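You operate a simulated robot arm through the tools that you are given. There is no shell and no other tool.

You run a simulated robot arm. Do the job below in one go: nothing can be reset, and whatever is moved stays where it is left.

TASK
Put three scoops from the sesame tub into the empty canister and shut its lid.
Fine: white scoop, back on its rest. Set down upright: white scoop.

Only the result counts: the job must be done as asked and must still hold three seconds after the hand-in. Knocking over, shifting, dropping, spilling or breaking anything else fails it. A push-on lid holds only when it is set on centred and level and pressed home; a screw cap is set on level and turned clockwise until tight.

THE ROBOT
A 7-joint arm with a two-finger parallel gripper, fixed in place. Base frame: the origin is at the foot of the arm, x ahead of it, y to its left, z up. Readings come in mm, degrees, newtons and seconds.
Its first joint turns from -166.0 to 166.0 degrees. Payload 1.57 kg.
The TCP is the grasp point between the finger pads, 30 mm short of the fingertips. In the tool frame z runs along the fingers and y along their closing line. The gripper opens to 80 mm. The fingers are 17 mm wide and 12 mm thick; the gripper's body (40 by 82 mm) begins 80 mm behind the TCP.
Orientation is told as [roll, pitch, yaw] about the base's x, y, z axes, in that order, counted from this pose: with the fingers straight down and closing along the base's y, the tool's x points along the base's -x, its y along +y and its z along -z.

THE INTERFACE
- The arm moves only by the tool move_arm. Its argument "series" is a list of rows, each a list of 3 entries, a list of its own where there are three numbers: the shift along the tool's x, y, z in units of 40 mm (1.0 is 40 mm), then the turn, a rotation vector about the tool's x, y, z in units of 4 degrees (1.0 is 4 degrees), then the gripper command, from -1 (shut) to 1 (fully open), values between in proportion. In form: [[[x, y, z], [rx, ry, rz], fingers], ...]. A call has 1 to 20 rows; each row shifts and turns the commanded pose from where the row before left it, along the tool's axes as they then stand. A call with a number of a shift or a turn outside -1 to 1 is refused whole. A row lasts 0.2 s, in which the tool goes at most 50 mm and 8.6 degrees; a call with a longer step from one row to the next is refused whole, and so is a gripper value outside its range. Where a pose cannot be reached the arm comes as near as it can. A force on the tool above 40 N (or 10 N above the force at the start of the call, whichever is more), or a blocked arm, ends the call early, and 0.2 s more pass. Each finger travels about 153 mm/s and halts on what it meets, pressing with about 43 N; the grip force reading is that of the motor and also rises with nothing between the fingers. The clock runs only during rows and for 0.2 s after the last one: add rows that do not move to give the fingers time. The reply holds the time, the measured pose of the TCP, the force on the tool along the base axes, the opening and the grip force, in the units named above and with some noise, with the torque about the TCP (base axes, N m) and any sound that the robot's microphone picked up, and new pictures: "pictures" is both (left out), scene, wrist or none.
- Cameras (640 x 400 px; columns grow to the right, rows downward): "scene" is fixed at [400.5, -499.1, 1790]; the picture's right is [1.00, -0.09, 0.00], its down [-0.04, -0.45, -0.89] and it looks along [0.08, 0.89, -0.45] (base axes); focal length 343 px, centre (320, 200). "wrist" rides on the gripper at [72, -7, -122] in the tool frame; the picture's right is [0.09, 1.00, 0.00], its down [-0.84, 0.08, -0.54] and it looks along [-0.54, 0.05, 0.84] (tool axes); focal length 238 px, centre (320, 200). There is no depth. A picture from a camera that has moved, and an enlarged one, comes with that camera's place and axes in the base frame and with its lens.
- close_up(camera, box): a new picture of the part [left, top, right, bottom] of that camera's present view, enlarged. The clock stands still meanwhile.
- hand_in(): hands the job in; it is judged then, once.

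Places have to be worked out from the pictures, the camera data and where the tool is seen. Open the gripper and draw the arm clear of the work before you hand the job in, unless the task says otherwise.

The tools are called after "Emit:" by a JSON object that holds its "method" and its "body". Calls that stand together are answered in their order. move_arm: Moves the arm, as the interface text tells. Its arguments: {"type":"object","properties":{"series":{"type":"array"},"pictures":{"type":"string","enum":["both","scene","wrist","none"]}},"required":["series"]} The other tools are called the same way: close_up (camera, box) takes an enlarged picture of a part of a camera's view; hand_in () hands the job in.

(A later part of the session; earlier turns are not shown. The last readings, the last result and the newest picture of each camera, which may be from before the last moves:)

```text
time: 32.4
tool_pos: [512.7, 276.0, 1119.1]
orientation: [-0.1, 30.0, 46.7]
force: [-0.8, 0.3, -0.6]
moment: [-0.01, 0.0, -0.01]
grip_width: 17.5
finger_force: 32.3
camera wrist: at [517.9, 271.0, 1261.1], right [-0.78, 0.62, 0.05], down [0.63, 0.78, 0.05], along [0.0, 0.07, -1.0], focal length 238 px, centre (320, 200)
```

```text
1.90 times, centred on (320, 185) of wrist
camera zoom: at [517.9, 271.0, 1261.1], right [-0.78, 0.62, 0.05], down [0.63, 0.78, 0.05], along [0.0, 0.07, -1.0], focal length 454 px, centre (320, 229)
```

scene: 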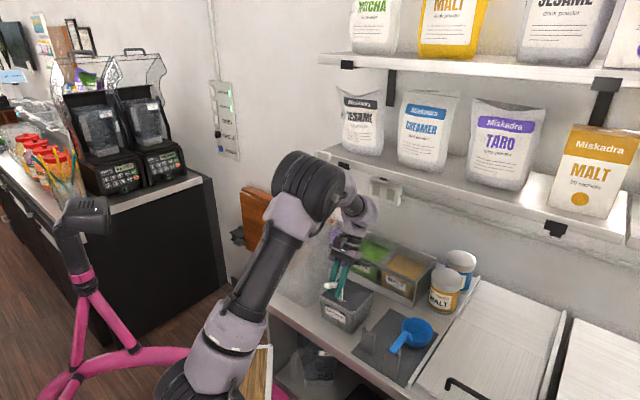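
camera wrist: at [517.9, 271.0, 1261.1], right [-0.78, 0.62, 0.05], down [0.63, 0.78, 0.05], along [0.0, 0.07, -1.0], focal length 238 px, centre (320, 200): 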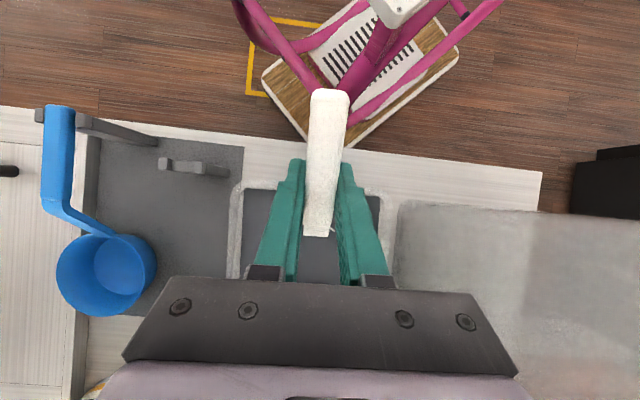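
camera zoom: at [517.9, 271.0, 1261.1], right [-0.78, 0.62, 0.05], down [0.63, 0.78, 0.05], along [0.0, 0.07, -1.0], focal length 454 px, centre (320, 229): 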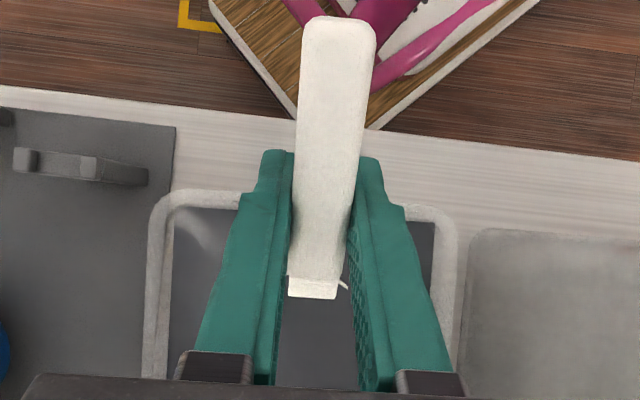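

The bowl is buried with no significant force. I now sweep it forward while levelling out just under the surface.

Emit:
{"method": "move_arm", "body": {"series": [[[-0.028, 0, 0.117], [0, -0.9375, 0], -1], [[-0.02, 0, 0.119], [0, -0.9375, 0], -1], [[-0.0125, 0, 0.12], [0, -0.9375, 0], -1], [[-0.005, 0, 0.1205], [0, -0.9375, 0], -1], [[0.003, 0, 0.1206], [0, -0.9375, 0], -1], [[0.011, 0, 0.12], [0, -0.9375, 0], -1], [[0.019, 0, 0.119], [0, -0.9375, 0], -1], [[0.027, 0, 0.118], [0, -0.9375, 0], -1], [[0, 0, 0], [0, 0, 0], -1]], "pictures": "both"}}

Emit:
{"method": "close_up", "body": {"camera": "scene", "box": [300, 220, 400, 340]}}

```text
time: 34.4
tool_pos: [506.0, 269.2, 1081.8]
orientation: [0.0, -0.1, 46.8]
force: [-0.7, 0.0, -0.9]
moment: [0.0, 0.0, 0.01]
grip_width: 17.4
finger_force: 32.2
camera wrist: at [461.3, 212.4, 1204.5], right [-0.79, 0.62, 0.0], down [0.52, 0.66, 0.54], along [0.33, 0.43, -0.84], focal length 238 px, centre (320, 200)
```

scene: 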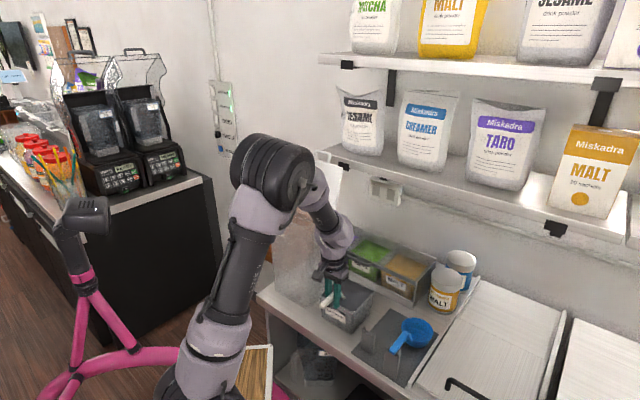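
wrist: 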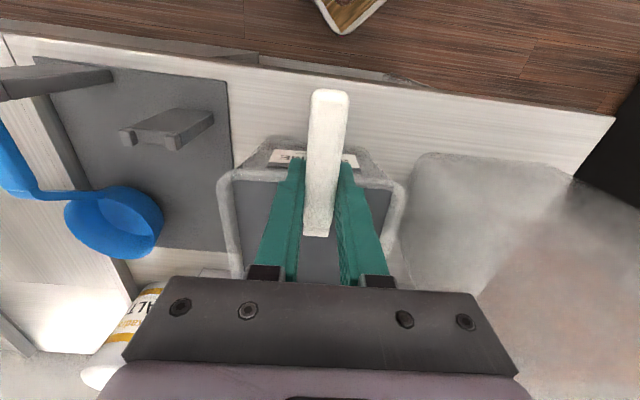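

```text
3.33 times, centred on (350, 280) of scene
camera zoom: at [400.5, -499.1, 1790.0], right [1.0, -0.09, 0.0], down [-0.04, -0.45, -0.89], along [0.08, 0.89, -0.45], focal length 1144 px, centre (220, -67)
```

zoom: 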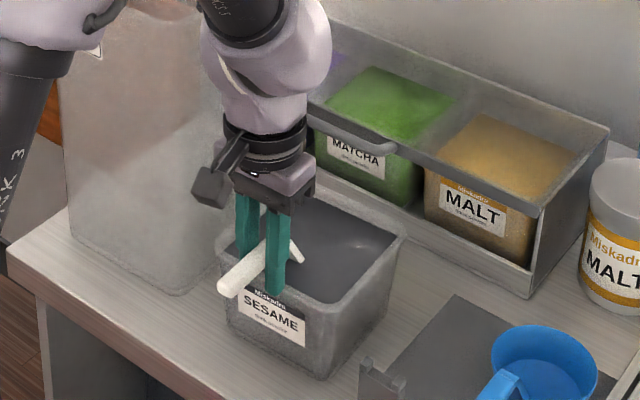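

The bowl is level beneath the surface. I lift it straight up slowly and check its contents.

Emit:
{"method": "move_arm", "body": {"series": [[[0, 0, -0.2], [0, 0, 0], -1], [[0, 0, -0.4], [0, 0, 0], -1], [[0, 0, -0.5], [0, 0, 0], -1], [[0, 0, -0.5], [0, 0, 0], -1], [[0, 0, -0.5], [0, 0, 0], -1], [[0, 0, -0.4], [0, 0, 0], -1], [[0, 0, -0.2], [0, 0, 0], -1], [[0, 0, 0], [0, 0, 0], -1]], "pictures": "both"}}

Emit:
{"method": "close_up", "body": {"camera": "scene", "box": [300, 220, 400, 340]}}

Emit:
{"method": "close_up", "body": {"camera": "wrist", "box": [230, 80, 410, 290]}}

```text
time: 36.2
tool_pos: [505.8, 270.2, 1187.9]
orientation: [0.0, 0.0, 46.7]
force: [-0.4, -0.5, -0.2]
moment: [-0.03, 0.01, -0.01]
grip_width: 16.9
finger_force: 32.4
camera wrist: at [460.6, 213.1, 1311.5], right [-0.79, 0.62, 0.0], down [0.52, 0.66, 0.54], along [0.33, 0.43, -0.84], focal length 238 px, centre (320, 200)
```

scene: 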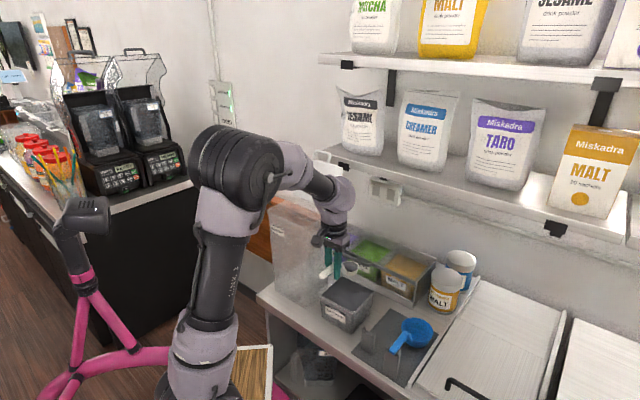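
wrist: 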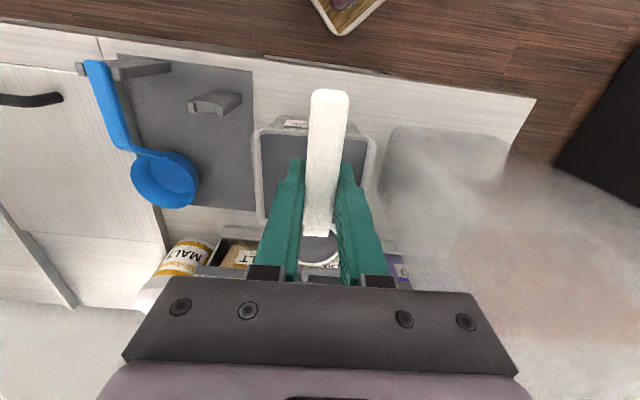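

```text
3.33 times, centred on (350, 280) of scene
camera zoom: at [400.5, -499.1, 1790.0], right [1.0, -0.09, 0.0], down [-0.04, -0.45, -0.89], along [0.08, 0.89, -0.45], focal length 1144 px, centre (220, -67)
```

zoom: 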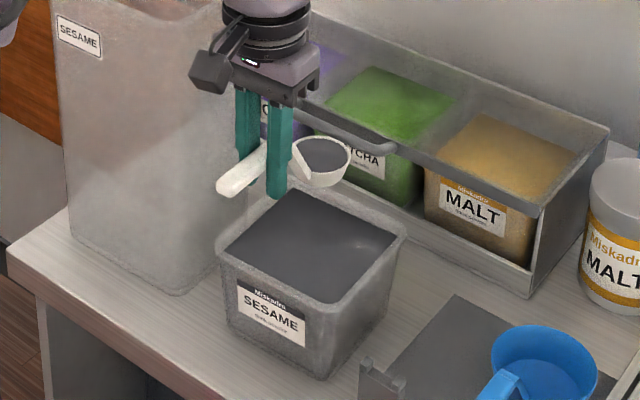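

```text
1.90 times, centred on (320, 185) of wrist
camera zoom: at [460.6, 213.1, 1311.5], right [-0.79, 0.62, 0.0], down [0.52, 0.66, 0.54], along [0.33, 0.43, -0.84], focal length 454 px, centre (320, 229)
```

zoom: 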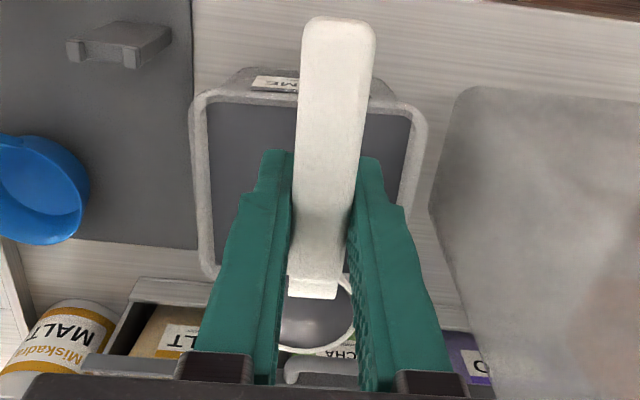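

The bowl is filled level with sesame powder. I raise it to z≈1388 before moving over the canister, gently ramped.

Emit:
{"method": "move_arm", "body": {"series": [[[0.05, 0, -0.3], [0, 0, 0], -1], [[0.07, 0, -0.6], [0, 0, 0], -1], [[0.08, 0, -0.8], [0, 0, 0], -1], [[0.08, 0, -0.8], [0, 0, 0], -1], [[0.08, 0, -0.8], [0, 0, 0], -1], [[0.08, 0, -0.8], [0, 0, 0], -1], [[0.07, 0, -0.6], [0, 0, 0], -1], [[0.04, 0, -0.3], [0, 0, 0], -1], [[0, 0, 0], [0, 0, 0], -1]], "pictures": "both"}}

```text
time: 38.2
tool_pos: [490.7, 252.4, 1389.7]
orientation: [0.0, -0.1, 46.8]
force: [-0.5, -1.2, 0.4]
moment: [-0.03, 0.02, 0.0]
grip_width: 17.2
finger_force: 32.3
camera wrist: at [446.7, 196.3, 1512.3], right [-0.79, 0.62, 0.0], down [0.52, 0.66, 0.54], along [0.33, 0.43, -0.84], focal length 238 px, centre (320, 200)
```

scene: 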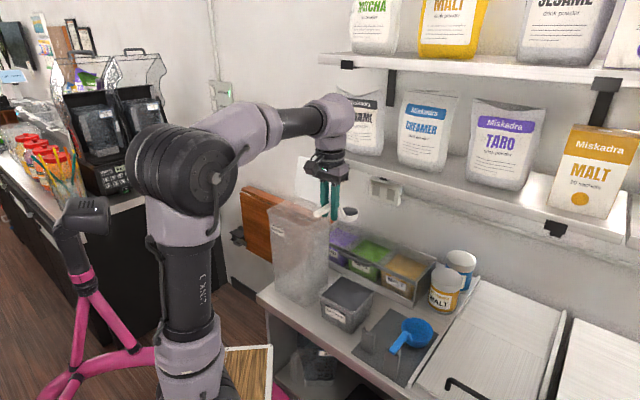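
wrist: 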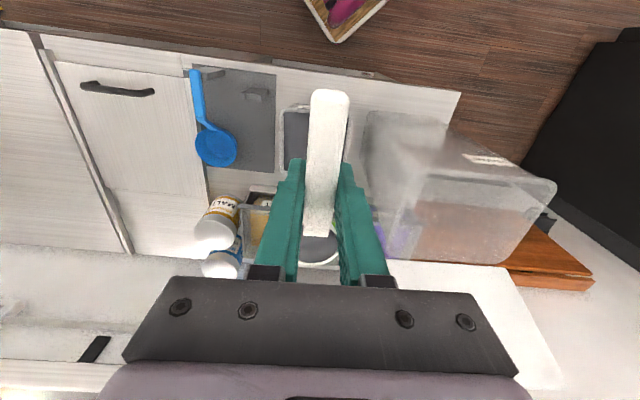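

The bowl is steady and full. I enlarge the canister mouth to refine where to pour.

Emit:
{"method": "close_up", "body": {"camera": "wrist", "box": [350, 90, 600, 300]}}

Emit:
{"method": "close_up", "body": {"camera": "scene", "box": [260, 140, 380, 290]}}

```text
1.90 times, centred on (475, 195) of wrist
camera zoom: at [446.7, 196.3, 1512.3], right [-0.79, 0.62, 0.0], down [0.52, 0.66, 0.54], along [0.33, 0.43, -0.84], focal length 454 px, centre (25, 210)
```

zoom: 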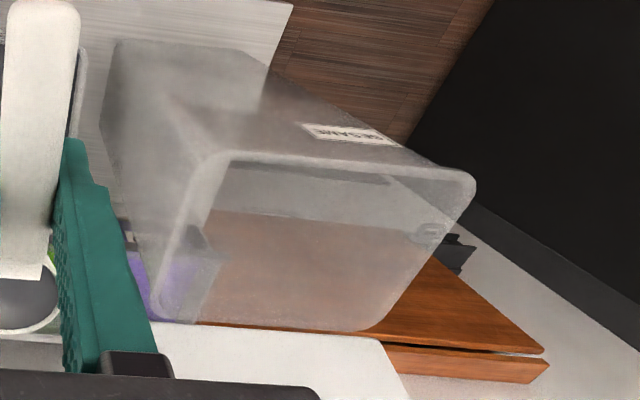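

```text
2.67 times, centred on (320, 215) of scene
camera zoom: at [400.5, -499.1, 1790.0], right [1.0, -0.09, 0.0], down [-0.04, -0.45, -0.89], along [0.08, 0.89, -0.45], focal length 915 px, centre (320, 160)
```

zoom: 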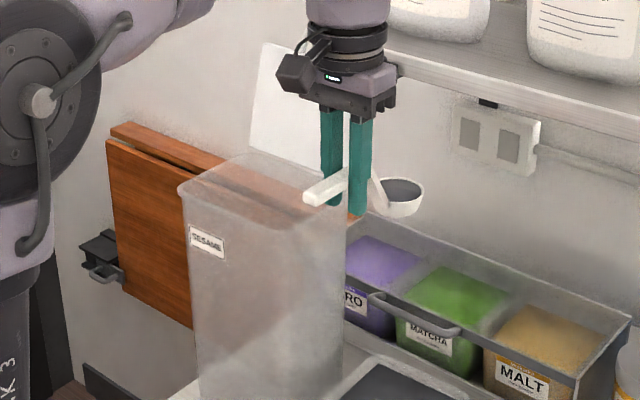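

The canister mouth is consistent: centre ≈620 mm along heading, lateral ≈+26. I carry the full bowl across to just right of its centre (bowl bottom ~30 mm above the rim).

Emit:
{"method": "move_arm", "body": {"series": [[[0, 0.2, 0], [0, 0, 0], -1], [[0, 0.45, 0], [0, 0, 0], -1], [[-0.02, 0.65, 0], [0, 0, 0], -1], [[-0.02, 0.7, 0], [0, 0, 0], -1], [[-0.02, 0.7, 0], [0, 0, 0], -1], [[-0.02, 0.65, 0], [0, 0, 0], -1], [[0, 0.5, 0], [0, 0, 0], -1], [[0, 0.3, 0], [0, 0, 0], -1], [[0, 0, 0], [0, 0, 0], -1]], "pictures": "both"}}

Emit:
{"method": "close_up", "body": {"camera": "scene", "box": [240, 140, 360, 290]}}

Emit:
{"method": "close_up", "body": {"camera": "wrist", "box": [200, 80, 460, 290]}}

```text
time: 40.2
tool_pos: [371.7, 369.4, 1389.9]
orientation: [0.0, 0.0, 46.8]
force: [0.1, -0.6, -0.9]
moment: [-0.01, 0.04, -0.01]
grip_width: 17.2
finger_force: 32.3
camera wrist: at [327.0, 312.6, 1512.4], right [-0.79, 0.62, 0.0], down [0.52, 0.66, 0.54], along [0.33, 0.43, -0.84], focal length 238 px, centre (320, 200)
```

scene: 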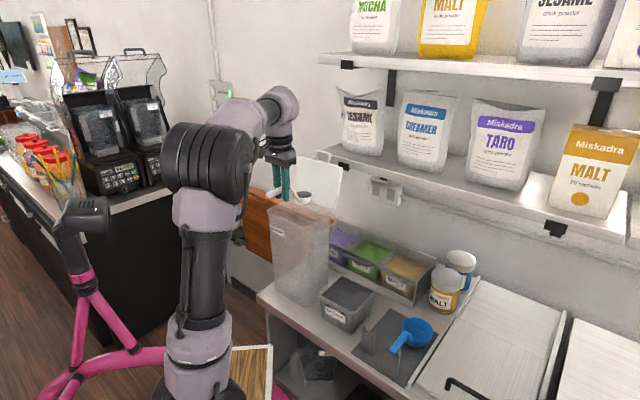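
wrist: 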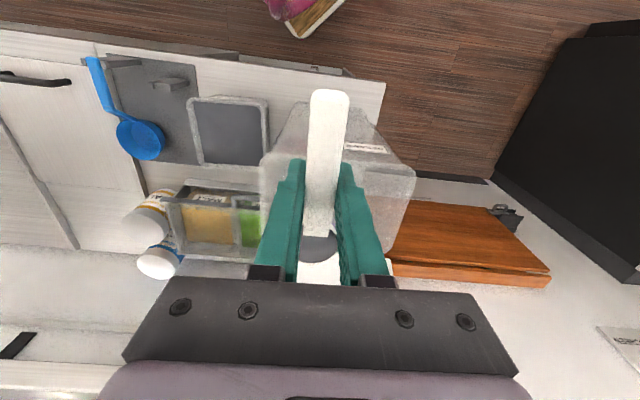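

```text
2.67 times, centred on (300, 215) of scene
camera zoom: at [400.5, -499.1, 1790.0], right [1.0, -0.09, 0.0], down [-0.04, -0.45, -0.89], along [0.08, 0.89, -0.45], focal length 915 px, centre (373, 160)
```

zoom: 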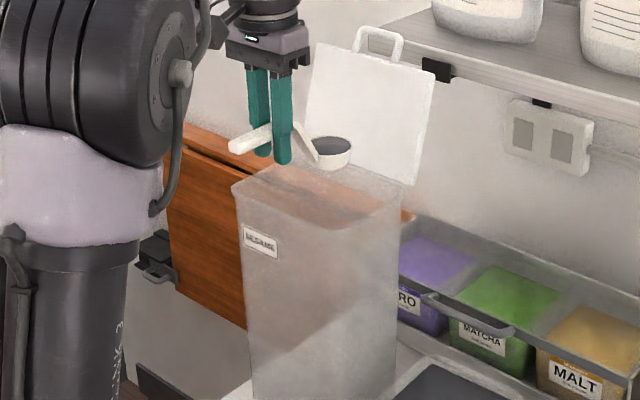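

```text
1.90 times, centred on (330, 185) of wrist
camera zoom: at [327.0, 312.6, 1512.4], right [-0.79, 0.62, 0.0], down [0.52, 0.66, 0.54], along [0.33, 0.43, -0.84], focal length 454 px, centre (301, 229)
```

zoom: 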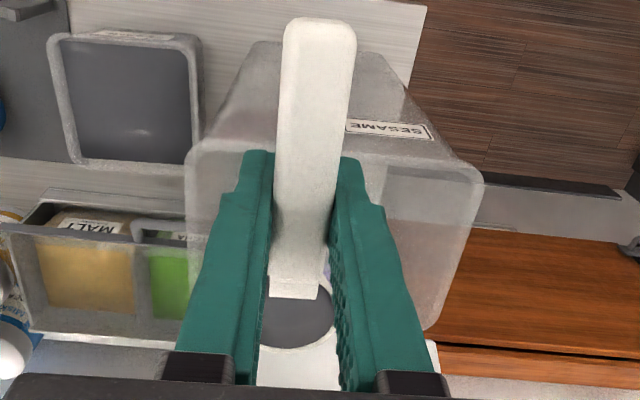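

The bowl is confirmed at ≈615 mm / lateral ≈0, inside the mouth's outline. I lower ~50 mm so the bowl's bottom enters the mouth, then start rolling to pour.

Emit:
{"method": "move_arm", "body": {"series": [[[0, 0, 0.3], [0, 0, 0], -1], [[0, 0, 0.5], [0, 0, 0], -1], [[0, 0, 0.45], [0, 0, 0], -1], [[0, 0, 0], [0, 0, 0], -1]], "pictures": "both"}}

Emit:
{"method": "close_up", "body": {"camera": "scene", "box": [240, 140, 360, 290]}}

Emit:
{"method": "close_up", "body": {"camera": "wrist", "box": [200, 80, 460, 290]}}

```text
time: 41.2
tool_pos: [371.1, 369.8, 1338.2]
orientation: [0.1, 0.0, 46.8]
force: [0.5, 0.1, -0.2]
moment: [-0.01, 0.02, -0.02]
grip_width: 17.1
finger_force: 32.4
camera wrist: at [327.0, 311.8, 1461.1], right [-0.79, 0.62, 0.0], down [0.52, 0.66, 0.54], along [0.33, 0.43, -0.84], focal length 238 px, centre (320, 200)
```

scene: 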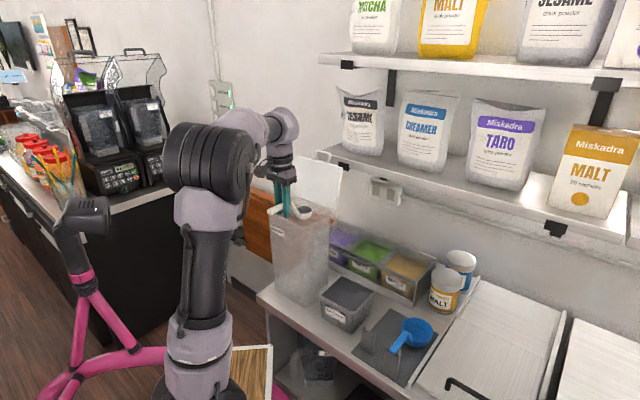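
wrist: 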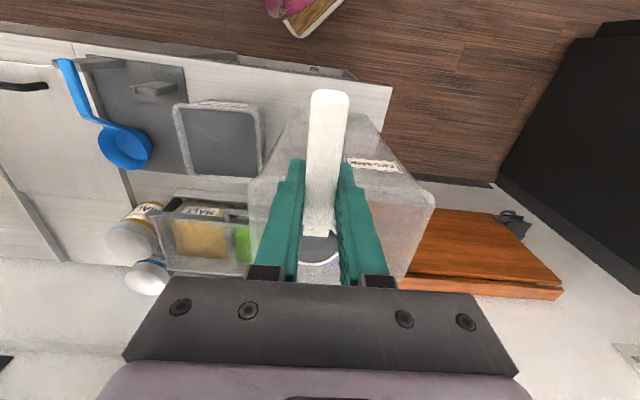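

```text
2.67 times, centred on (300, 215) of scene
camera zoom: at [400.5, -499.1, 1790.0], right [1.0, -0.09, 0.0], down [-0.04, -0.45, -0.89], along [0.08, 0.89, -0.45], focal length 915 px, centre (373, 160)
```

zoom: 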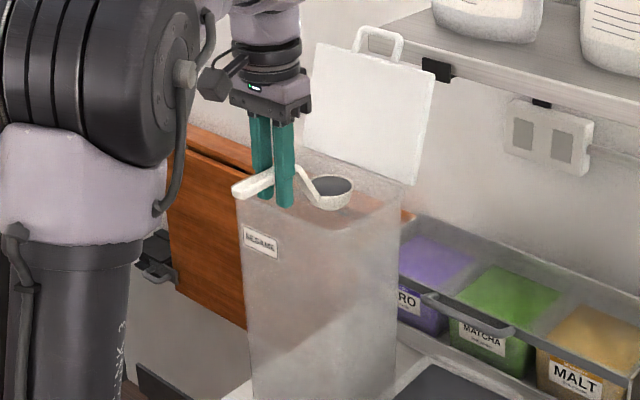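

```text
1.90 times, centred on (330, 185) of wrist
camera zoom: at [327.0, 311.8, 1461.1], right [-0.79, 0.62, 0.0], down [0.52, 0.66, 0.54], along [0.33, 0.43, -0.84], focal length 454 px, centre (301, 229)
```

zoom: 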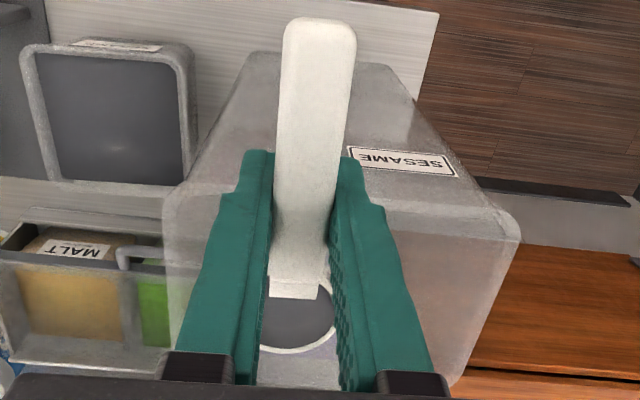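

The bowl sits inside the mouth with clearance on all sides. I roll the tool sideways 60° to begin pouring.

Emit:
{"method": "move_arm", "body": {"series": [[[0, 0, 0], [-1, 0, 0], -1], [[0, 0, 0], [-1, 0, 0], -1], [[0, 0, 0], [-1, 0, 0], -1], [[0, 0, 0], [-1, 0, 0], -1], [[0, 0, 0], [-1, 0, 0], -1], [[0, 0, 0], [-1, 0, 0], -1], [[0, 0, 0], [-1, 0, 0], -1], [[0, 0, 0], [-1, 0, 0], -1], [[0, 0, 0], [-1, 0, 0], -1], [[0, 0, 0], [-1, 0, 0], -1], [[0, 0, 0], [-1, 0, 0], -1], [[0, 0, 0], [-1, 0, 0], -1], [[0, 0, 0], [-1, 0, 0], -1], [[0, 0, 0], [-1, 0, 0], -1], [[0, 0, 0], [-1, 0, 0], -1]], "pictures": "both"}}

Emit:
{"method": "close_up", "body": {"camera": "scene", "box": [240, 140, 360, 290]}}

Emit:
{"method": "close_up", "body": {"camera": "wrist", "box": [200, 80, 460, 290]}}

```text
time: 44.4
tool_pos: [371.8, 370.0, 1339.5]
orientation: [60.1, -0.1, 46.9]
force: [0.5, -0.2, -0.9]
moment: [-0.03, -0.01, -0.02]
grip_width: 17.0
finger_force: 32.0
camera wrist: at [402.0, 242.1, 1395.0], right [-0.43, 0.27, 0.86], down [0.89, 0.31, 0.34], along [-0.18, 0.91, -0.38], focal length 238 px, centre (320, 200)
```

scene: 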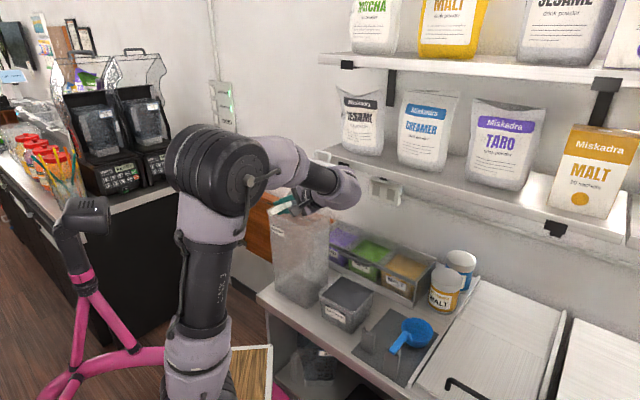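
wrist: 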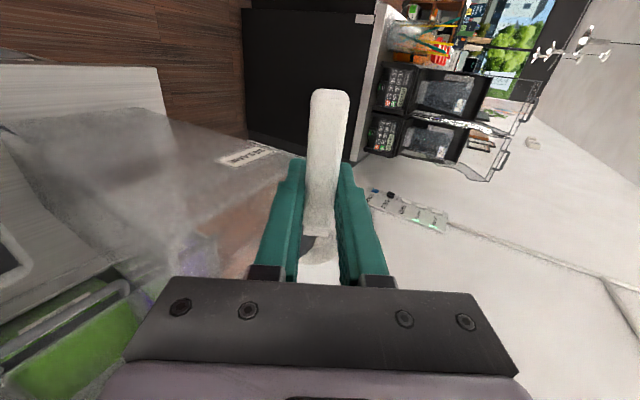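

```text
2.67 times, centred on (300, 215) of scene
camera zoom: at [400.5, -499.1, 1790.0], right [1.0, -0.09, 0.0], down [-0.04, -0.45, -0.89], along [0.08, 0.89, -0.45], focal length 915 px, centre (373, 160)
```

zoom: 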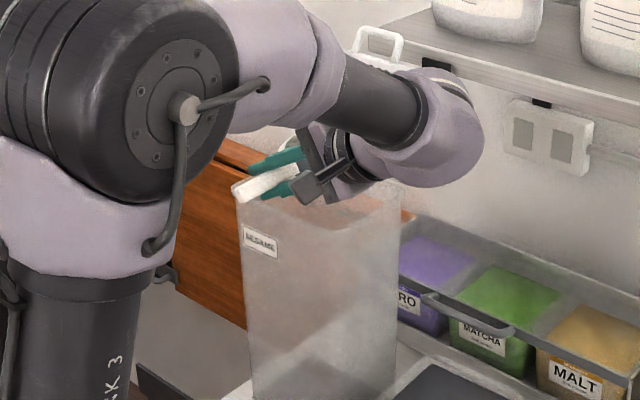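

```text
1.90 times, centred on (330, 185) of wrist
camera zoom: at [402.0, 242.1, 1395.0], right [-0.43, 0.27, 0.86], down [0.89, 0.31, 0.34], along [-0.18, 0.91, -0.38], focal length 454 px, centre (301, 229)
```

zoom: 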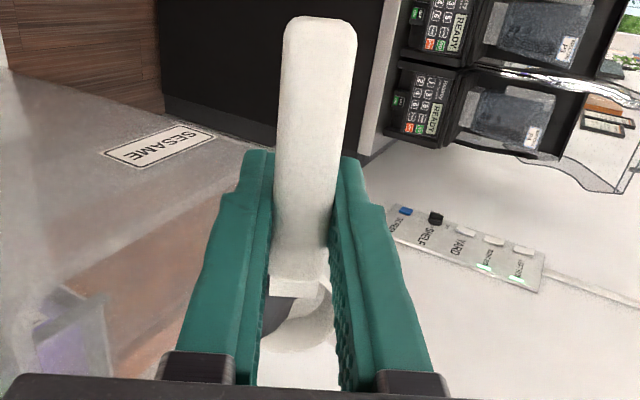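

Powder is pouring out over the low edge inside the mouth. I continue the roll to ~112° to empty it.

Emit:
{"method": "move_arm", "body": {"series": [[[0, 0, 0], [-1, 0, 0], -1], [[0, 0, 0], [-1, 0, 0], -1], [[0, 0, 0], [-1, 0, 0], -1], [[0, 0, 0], [-1, 0, 0], -1], [[0, 0, 0], [-1, 0, 0], -1], [[0, 0, 0], [-1, 0, 0], -1], [[0, 0, 0], [-1, 0, 0], -1], [[0, 0, 0], [-1, 0, 0], -1], [[0, 0, 0], [-1, 0, 0], -1], [[0, 0, 0], [-1, 0, 0], -1], [[0, 0, 0], [-1, 0, 0], -1], [[0, 0, 0], [-1, 0, 0], -1], [[0, 0, 0], [-1, 0, 0], -1], [[0, 0, 0], [0, 0, 0], -1], [[0, 0, 0], [0, 0, 0], -1]], "pictures": "both"}}

Emit:
{"method": "close_up", "body": {"camera": "scene", "box": [240, 140, 360, 320]}}

Emit:
{"method": "close_up", "body": {"camera": "wrist", "box": [200, 80, 460, 290]}}

```text
time: 47.6
tool_pos: [371.5, 369.2, 1339.6]
orientation: [112.1, 0.1, 46.8]
force: [-0.8, -0.1, -0.6]
moment: [-0.01, 0.04, 0.0]
grip_width: 16.9
finger_force: 32.3
camera wrist: at [403.3, 240.8, 1288.6], right [0.21, -0.32, 0.92], down [0.96, 0.25, -0.13], along [-0.18, 0.91, 0.36], focal length 238 px, centre (320, 200)
```

scene: 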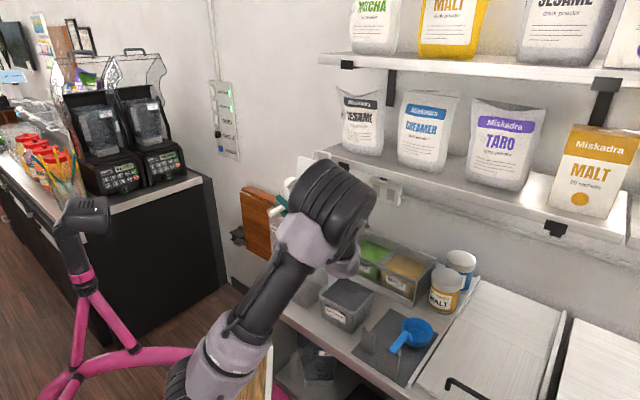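
wrist: 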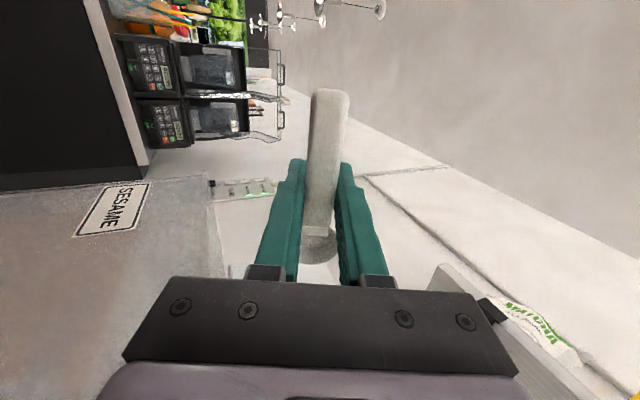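

```text
2.22 times, centred on (300, 230) of scene
camera zoom: at [400.5, -499.1, 1790.0], right [1.0, -0.09, 0.0], down [-0.04, -0.45, -0.89], along [0.08, 0.89, -0.45], focal length 763 px, centre (364, 133)
```

zoom: 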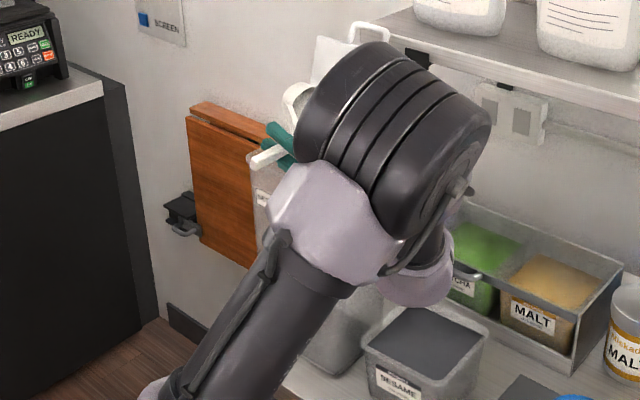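

```text
1.90 times, centred on (330, 185) of wrist
camera zoom: at [403.3, 240.8, 1288.6], right [0.21, -0.32, 0.92], down [0.96, 0.25, -0.13], along [-0.18, 0.91, 0.36], focal length 454 px, centre (301, 229)
```

zoom: 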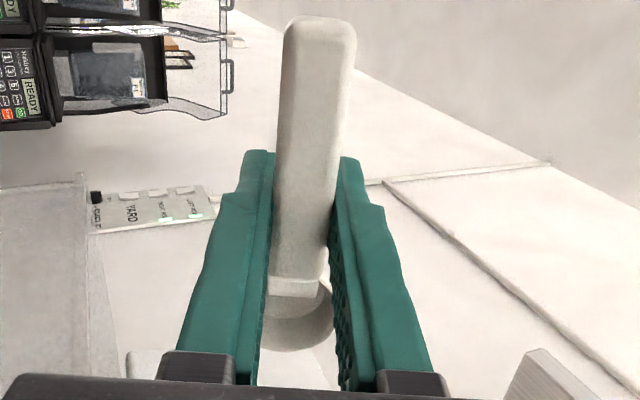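

The bowl looks empty (clean white inside). I roll back upright in place.

Emit:
{"method": "move_arm", "body": {"series": [[[0, 0, 0], [1, 0, 0], -1], [[0, 0, 0], [1, 0, 0], -1], [[0, 0, 0], [1, 0, 0], -1], [[0, 0, 0], [1, 0, 0], -1], [[0, 0, 0], [1, 0, 0], -1], [[0, 0, 0], [1, 0, 0], -1], [[0, 0, 0], [1, 0, 0], -1], [[0, 0, 0], [1, 0, 0], -1], [[0, 0, 0], [1, 0, 0], -1], [[0, 0, 0], [1, 0, 0], -1], [[0, 0, 0], [1, 0, 0], -1], [[0, 0, 0], [1, 0, 0], -1], [[0, 0, 0], [1, 0, 0], -1], [[0, 0, 0], [1, 0, 0], -1], [[0, 0, 0], [1, 0, 0], -1], [[0, 0, 0], [1, 0, 0], -1], [[0, 0, 0], [1, 0, 0], -1], [[0, 0, 0], [1, 0, 0], -1], [[0, 0, 0], [1, 0, 0], -1], [[0, 0, 0], [1, 0, 0], -1]], "pictures": "scene"}}

Emit:
{"method": "move_arm", "body": {"series": [[[0, 0, 0], [1, 0, 0], -1], [[0, 0, 0], [1, 0, 0], -1], [[0, 0, 0], [1, 0, 0], -1], [[0, 0, 0], [1, 0, 0], -1], [[0, 0, 0], [1, 0, 0], -1], [[0, 0, 0], [1, 0, 0], -1], [[0, 0, 0], [1, 0, 0], -1], [[0, 0, 0], [1, 0, 0], -1], [[0, 0, -0.3], [0, 0, 0], -1], [[0, 0, -0.5], [0, 0, 0], -1], [[0, 0, -0.45], [0, 0, 0], -1], [[0, 0, 0], [0, 0, 0], -1]], "pictures": "both"}}

Emit:
{"method": "close_up", "body": {"camera": "scene", "box": [240, 140, 360, 320]}}

Emit:
{"method": "close_up", "body": {"camera": "wrist", "box": [200, 80, 460, 290]}}

```text
time: 51.8
tool_pos: [372.3, 367.5, 1339.2]
orientation: [31.8, -0.1, 46.8]
force: [-0.2, -1.3, -0.8]
moment: [-0.03, 0.02, -0.02]
grip_width: 17.3
finger_force: 31.7
```

scene: 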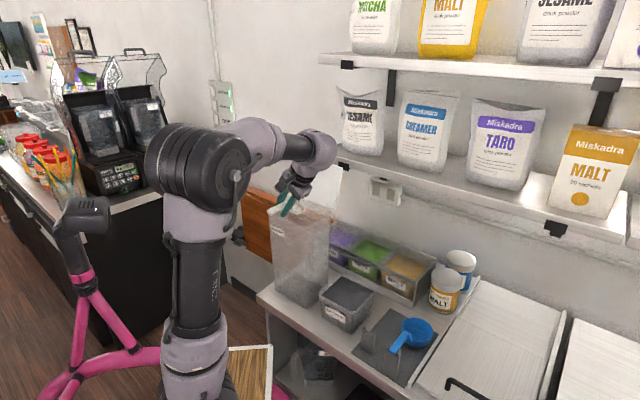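

```text
time: 54.4
tool_pos: [371.2, 369.0, 1390.1]
orientation: [0.1, -0.1, 46.7]
force: [-0.2, 0.2, -0.1]
moment: [-0.02, 0.01, 0.03]
grip_width: 17.0
finger_force: 32.3
camera wrist: at [327.8, 313.3, 1512.5], right [-0.79, 0.61, 0.0], down [0.52, 0.66, 0.54], along [0.33, 0.43, -0.84], focal length 238 px, centre (320, 200)
```

scene: 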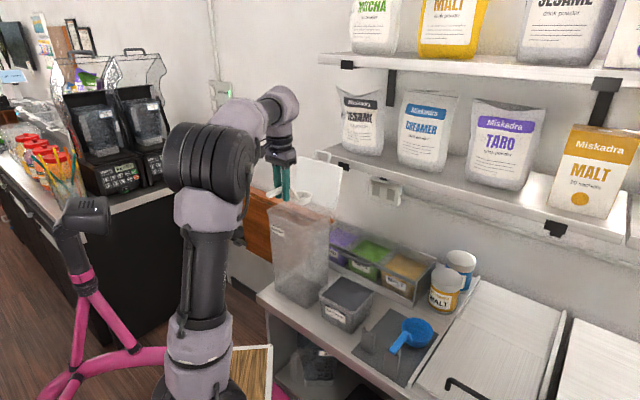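
wrist: 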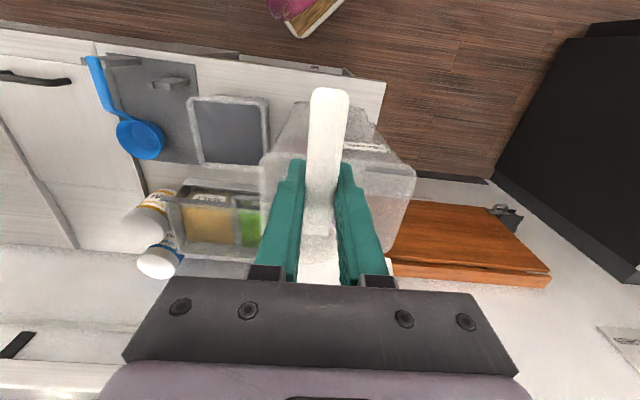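

```text
2.22 times, centred on (300, 230) of scene
camera zoom: at [400.5, -499.1, 1790.0], right [1.0, -0.09, 0.0], down [-0.04, -0.45, -0.89], along [0.08, 0.89, -0.45], focal length 763 px, centre (364, 133)
```

zoom: 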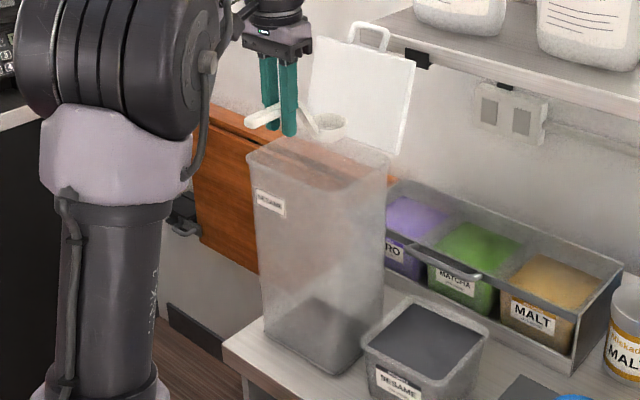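

```text
1.90 times, centred on (330, 185) of wrist
camera zoom: at [327.8, 313.3, 1512.5], right [-0.79, 0.61, 0.0], down [0.52, 0.66, 0.54], along [0.33, 0.43, -0.84], focal length 454 px, centre (301, 229)
```

zoom: 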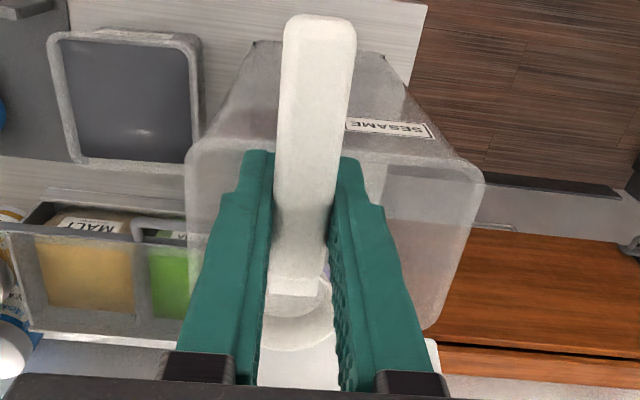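

Canister now shows a dark pile at its bottom and the scoop is empty. I go back over the tub for the second scoop.

Emit:
{"method": "move_arm", "body": {"series": [[[0, -0.3, 0], [0, 0, 0], -1], [[0, -0.6, 0], [0, 0, 0], -1], [[0.02, -0.8, 0], [0, 0, 0], -1], [[0.03, -0.9, 0], [0, 0, 0], -1], [[0.03, -0.8, 0], [0, 0, 0], -1], [[0, -0.5, 0], [0, 0, 0], -1], [[0, -0.25, 0], [0, 0, 0], -1], [[-0.1, 0, 0.4], [0, 0, 0], -1], [[-0.12, 0, 0.8], [0, 0, 0], -1], [[-0.12, 0, 0.9], [0, 0, 0], -1], [[-0.12, 0, 0.9], [0, 0, 0], -1], [[-0.12, 0, 0.9], [0, 0, 0], -1], [[-0.12, 0, 0.7], [0, 0, 0], -1], [[-0.1, 0, 0.4], [0, 0, 0], -1], [[0, 0, 0], [0, 0, 0], -1]], "pictures": "both"}}

Emit:
{"method": "close_up", "body": {"camera": "scene", "box": [290, 220, 410, 340]}}

```text
time: 57.6
tool_pos: [510.5, 275.0, 1189.6]
orientation: [0.0, 0.0, 46.8]
force: [-0.6, -0.3, 0.4]
moment: [0.0, 0.01, -0.04]
grip_width: 16.7
finger_force: 31.8
camera wrist: at [467.5, 218.4, 1312.1], right [-0.79, 0.61, 0.0], down [0.52, 0.66, 0.54], along [0.33, 0.43, -0.84], focal length 238 px, centre (320, 200)
```

scene: 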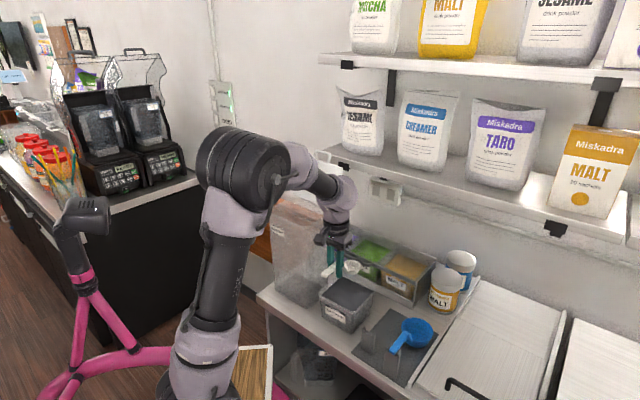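
wrist: 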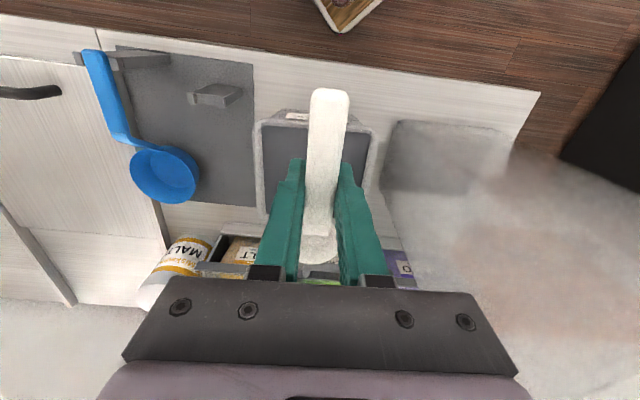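

```text
3.33 times, centred on (350, 280) of scene
camera zoom: at [400.5, -499.1, 1790.0], right [1.0, -0.09, 0.0], down [-0.04, -0.45, -0.89], along [0.08, 0.89, -0.45], focal length 1144 px, centre (220, -67)
```

zoom: 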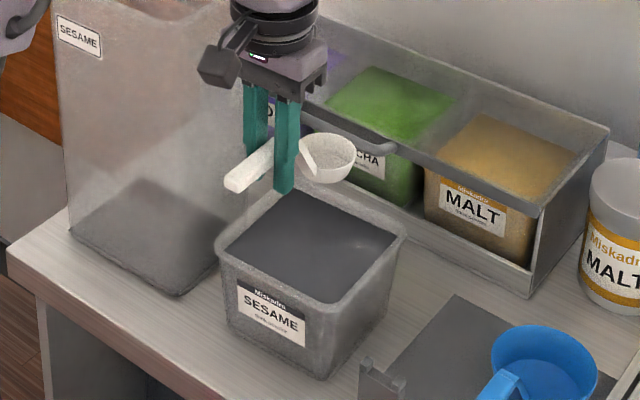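

Same pose as before the first scoop; the tub's powder is level. I tilt the nose down 30° and lower into the powder.

Emit:
{"method": "move_arm", "body": {"series": [[[0, 0, 0], [0, 0.9375, 0], -1], [[0, 0, 0], [0, 0.9375, 0], -1], [[0, 0, 0], [0, 0.9375, 0], -1], [[0, 0, 0], [0, 0.9375, 0], -1], [[0, 0, 0], [0, 0.9375, 0], -1], [[0, 0, 0], [0, 0.9375, 0], -1], [[0, 0, 0], [0, 0.9375, 0], -1], [[0, 0, 0], [0, 0.9375, 0], -1], [[-0.23, 0, 0.4], [0, 0, 0], -1], [[-0.23, 0, 0.4], [0, 0, 0], -1], [[-0.133, 0, 0.231], [0, 0, 0], -1], [[-0.133, 0, 0.231], [0, 0, 0], -1], [[-0.133, 0, 0.231], [0, 0, 0], -1], [[0, 0, 0], [0, 0, 0], -1]], "pictures": "both"}}

Emit:
{"method": "close_up", "body": {"camera": "scene", "box": [290, 220, 410, 340]}}

```text
time: 60.6
tool_pos: [513.2, 276.8, 1119.9]
orientation: [0.0, 30.0, 46.7]
force: [0.2, -0.1, -1.2]
moment: [-0.01, 0.0, 0.0]
grip_width: 16.9
finger_force: 32.5
camera wrist: at [516.6, 270.7, 1262.6], right [-0.78, 0.62, 0.05], down [0.63, 0.78, 0.05], along [0.0, 0.07, -1.0], focal length 238 px, centre (320, 200)
```

scene: 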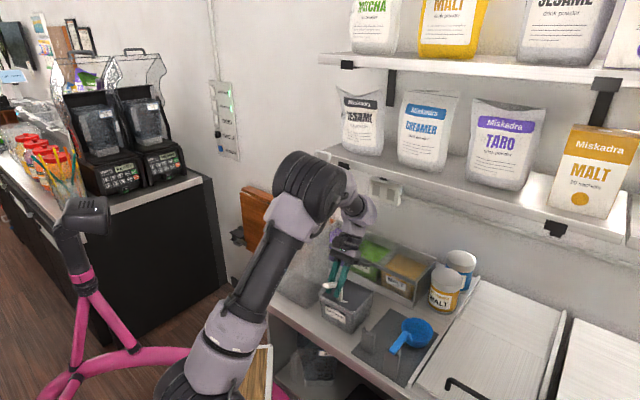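
wrist: 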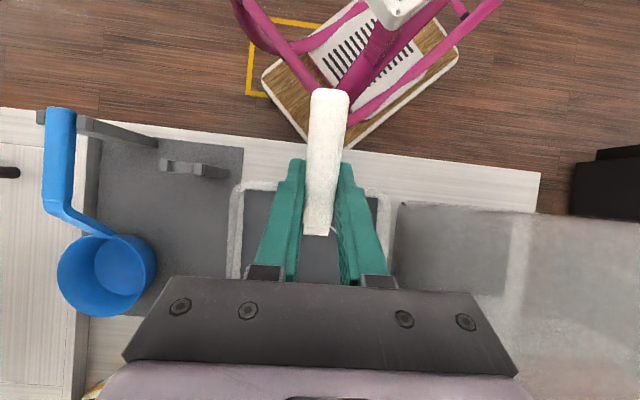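

```text
3.33 times, centred on (350, 280) of scene
camera zoom: at [400.5, -499.1, 1790.0], right [1.0, -0.09, 0.0], down [-0.04, -0.45, -0.89], along [0.08, 0.89, -0.45], focal length 1144 px, centre (220, -67)
```

zoom: 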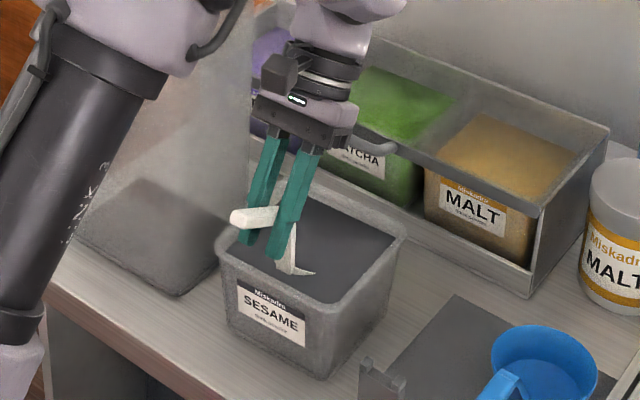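

The bowl is buried again (powder slightly lower). I level out a little deeper this time and, in the same move, lift straight up.

Emit:
{"method": "move_arm", "body": {"series": [[[-0.0115, 0, 0.145], [0, -0.9375, 0], -1], [[-0.002, 0, 0.1454], [0, -0.9375, 0], -1], [[0.0075, 0, 0.1452], [0, -0.9375, 0], -1], [[0.017, 0, 0.1444], [0, -0.9375, 0], -1], [[0.0264, 0, 0.143], [0, -0.9375, 0], -1], [[0.0357, 0, 0.1409], [0, -0.9375, 0], -1], [[0.0448, 0, 0.1383], [0, -0.9375, 0], -1], [[0.0538, 0, 0.1351], [0, -0.9375, 0], -1], [[0, 0, 0], [0, 0, 0], -1], [[0, 0, -0.2], [0, 0, 0], -1], [[0, 0, -0.4], [0, 0, 0], -1], [[0, 0, -0.5], [0, 0, 0], -1], [[0, 0, -0.5], [0, 0, 0], -1], [[0, 0, -0.5], [0, 0, 0], -1], [[0, 0, -0.4], [0, 0, 0], -1], [[0, 0, -0.32], [0, 0, 0], -1], [[0, 0, 0], [0, 0, 0], -1]], "pictures": "both"}}

Emit:
{"method": "close_up", "body": {"camera": "scene", "box": [290, 220, 410, 340]}}

Emit:
{"method": "close_up", "body": {"camera": "wrist", "box": [230, 80, 410, 290]}}

```text
time: 64.2
tool_pos: [498.2, 261.9, 1190.5]
orientation: [-0.1, 0.0, 46.7]
force: [-1.0, -0.6, -0.3]
moment: [-0.04, 0.02, -0.03]
grip_width: 17.3
finger_force: 32.5
camera wrist: at [453.9, 205.8, 1313.6], right [-0.79, 0.62, 0.0], down [0.52, 0.66, 0.54], along [0.33, 0.43, -0.84], focal length 238 px, centre (320, 200)
```

scene: 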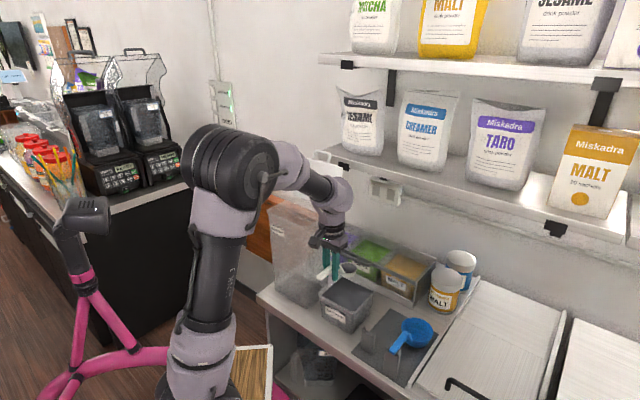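
wrist: 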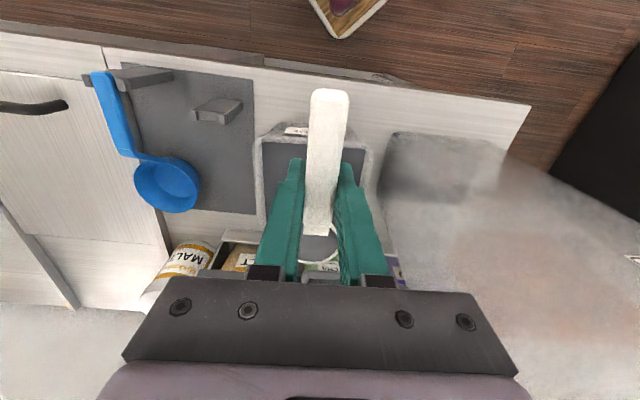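

```text
3.33 times, centred on (350, 280) of scene
camera zoom: at [400.5, -499.1, 1790.0], right [1.0, -0.09, 0.0], down [-0.04, -0.45, -0.89], along [0.08, 0.89, -0.45], focal length 1144 px, centre (220, -67)
```

zoom: 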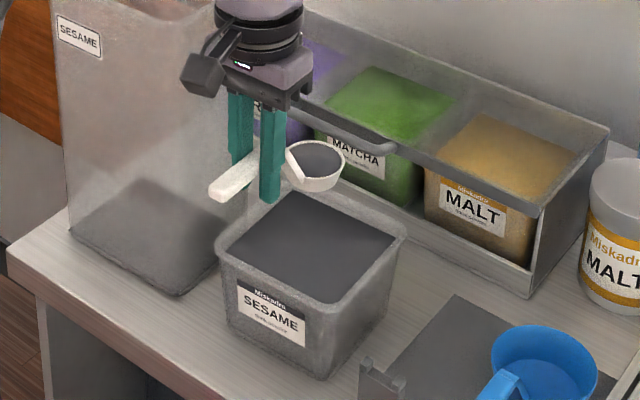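

```text
1.90 times, centred on (320, 185) of wrist
camera zoom: at [453.9, 205.8, 1313.6], right [-0.79, 0.62, 0.0], down [0.52, 0.66, 0.54], along [0.33, 0.43, -0.84], focal length 454 px, centre (320, 229)
```

zoom: 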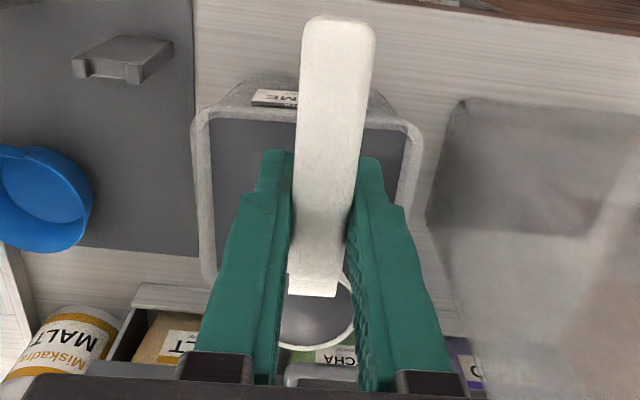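

Second scoop is full. I raise it and carry it across to the same pouring spot over the canister.

Emit:
{"method": "move_arm", "body": {"series": [[[0.02, 0, -0.3], [0, 0, 0], -1], [[0.04, 0, -0.6], [0, 0, 0], -1], [[0.05, 0, -0.8], [0, 0, 0], -1], [[0.05, 0, -0.8], [0, 0, 0], -1], [[0.05, 0, -0.8], [0, 0, 0], -1], [[0.05, 0, -0.8], [0, 0, 0], -1], [[0.03, 0, -0.6], [0, 0, 0], -1], [[0, 0, -0.3], [0, 0, 0], -1], [[0, 0.2, 0], [0, 0, 0], -1], [[0, 0.45, 0], [0, 0, 0], -1], [[-0.02, 0.65, 0], [0, 0, 0], -1], [[-0.02, 0.7, 0], [0, 0, 0], -1], [[-0.02, 0.7, 0], [0, 0, 0], -1], [[-0.02, 0.65, 0], [0, 0, 0], -1], [[0, 0.5, 0], [0, 0, 0], -1], [[0, 0.3, 0], [0, 0, 0], -1], [[0, 0, 0], [0, 0, 0], -1]], "pictures": "both"}}

Emit:
{"method": "close_up", "body": {"camera": "scene", "box": [240, 140, 360, 320]}}

```text
time: 67.8
tool_pos: [372.2, 370.6, 1390.9]
orientation: [0.0, -0.1, 46.7]
force: [-0.1, 0.4, -0.8]
moment: [-0.04, 0.02, -0.02]
grip_width: 16.8
finger_force: 32.4
camera wrist: at [328.3, 313.5, 1512.9], right [-0.79, 0.62, 0.0], down [0.52, 0.66, 0.54], along [0.33, 0.43, -0.84], focal length 238 px, centre (320, 200)
```

scene: 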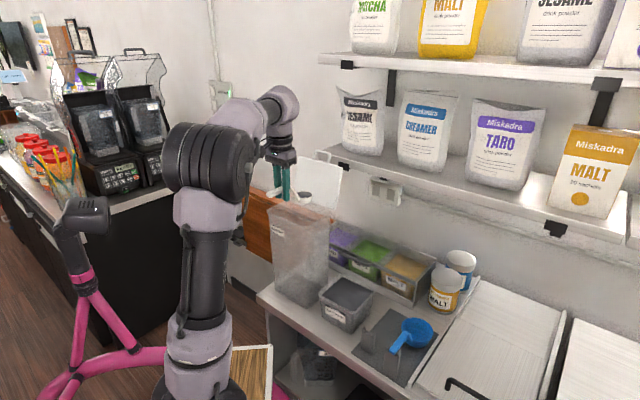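
wrist: 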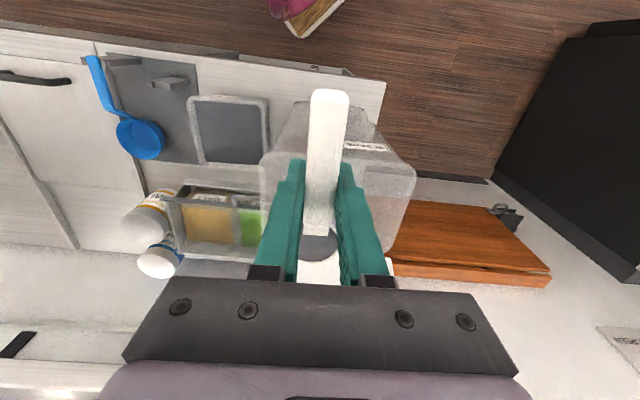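

```text
2.22 times, centred on (300, 230) of scene
camera zoom: at [400.5, -499.1, 1790.0], right [1.0, -0.09, 0.0], down [-0.04, -0.45, -0.89], along [0.08, 0.89, -0.45], focal length 763 px, centre (364, 133)
```

zoom: 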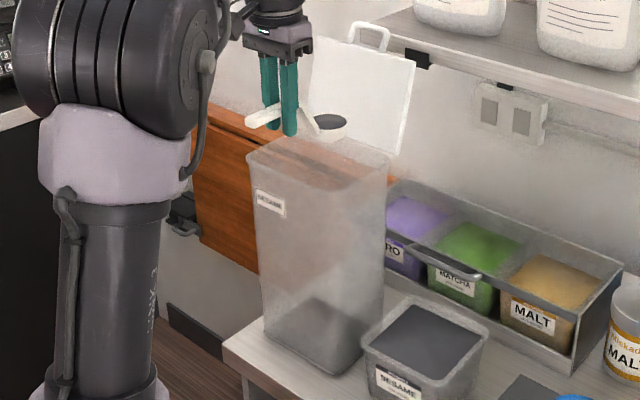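

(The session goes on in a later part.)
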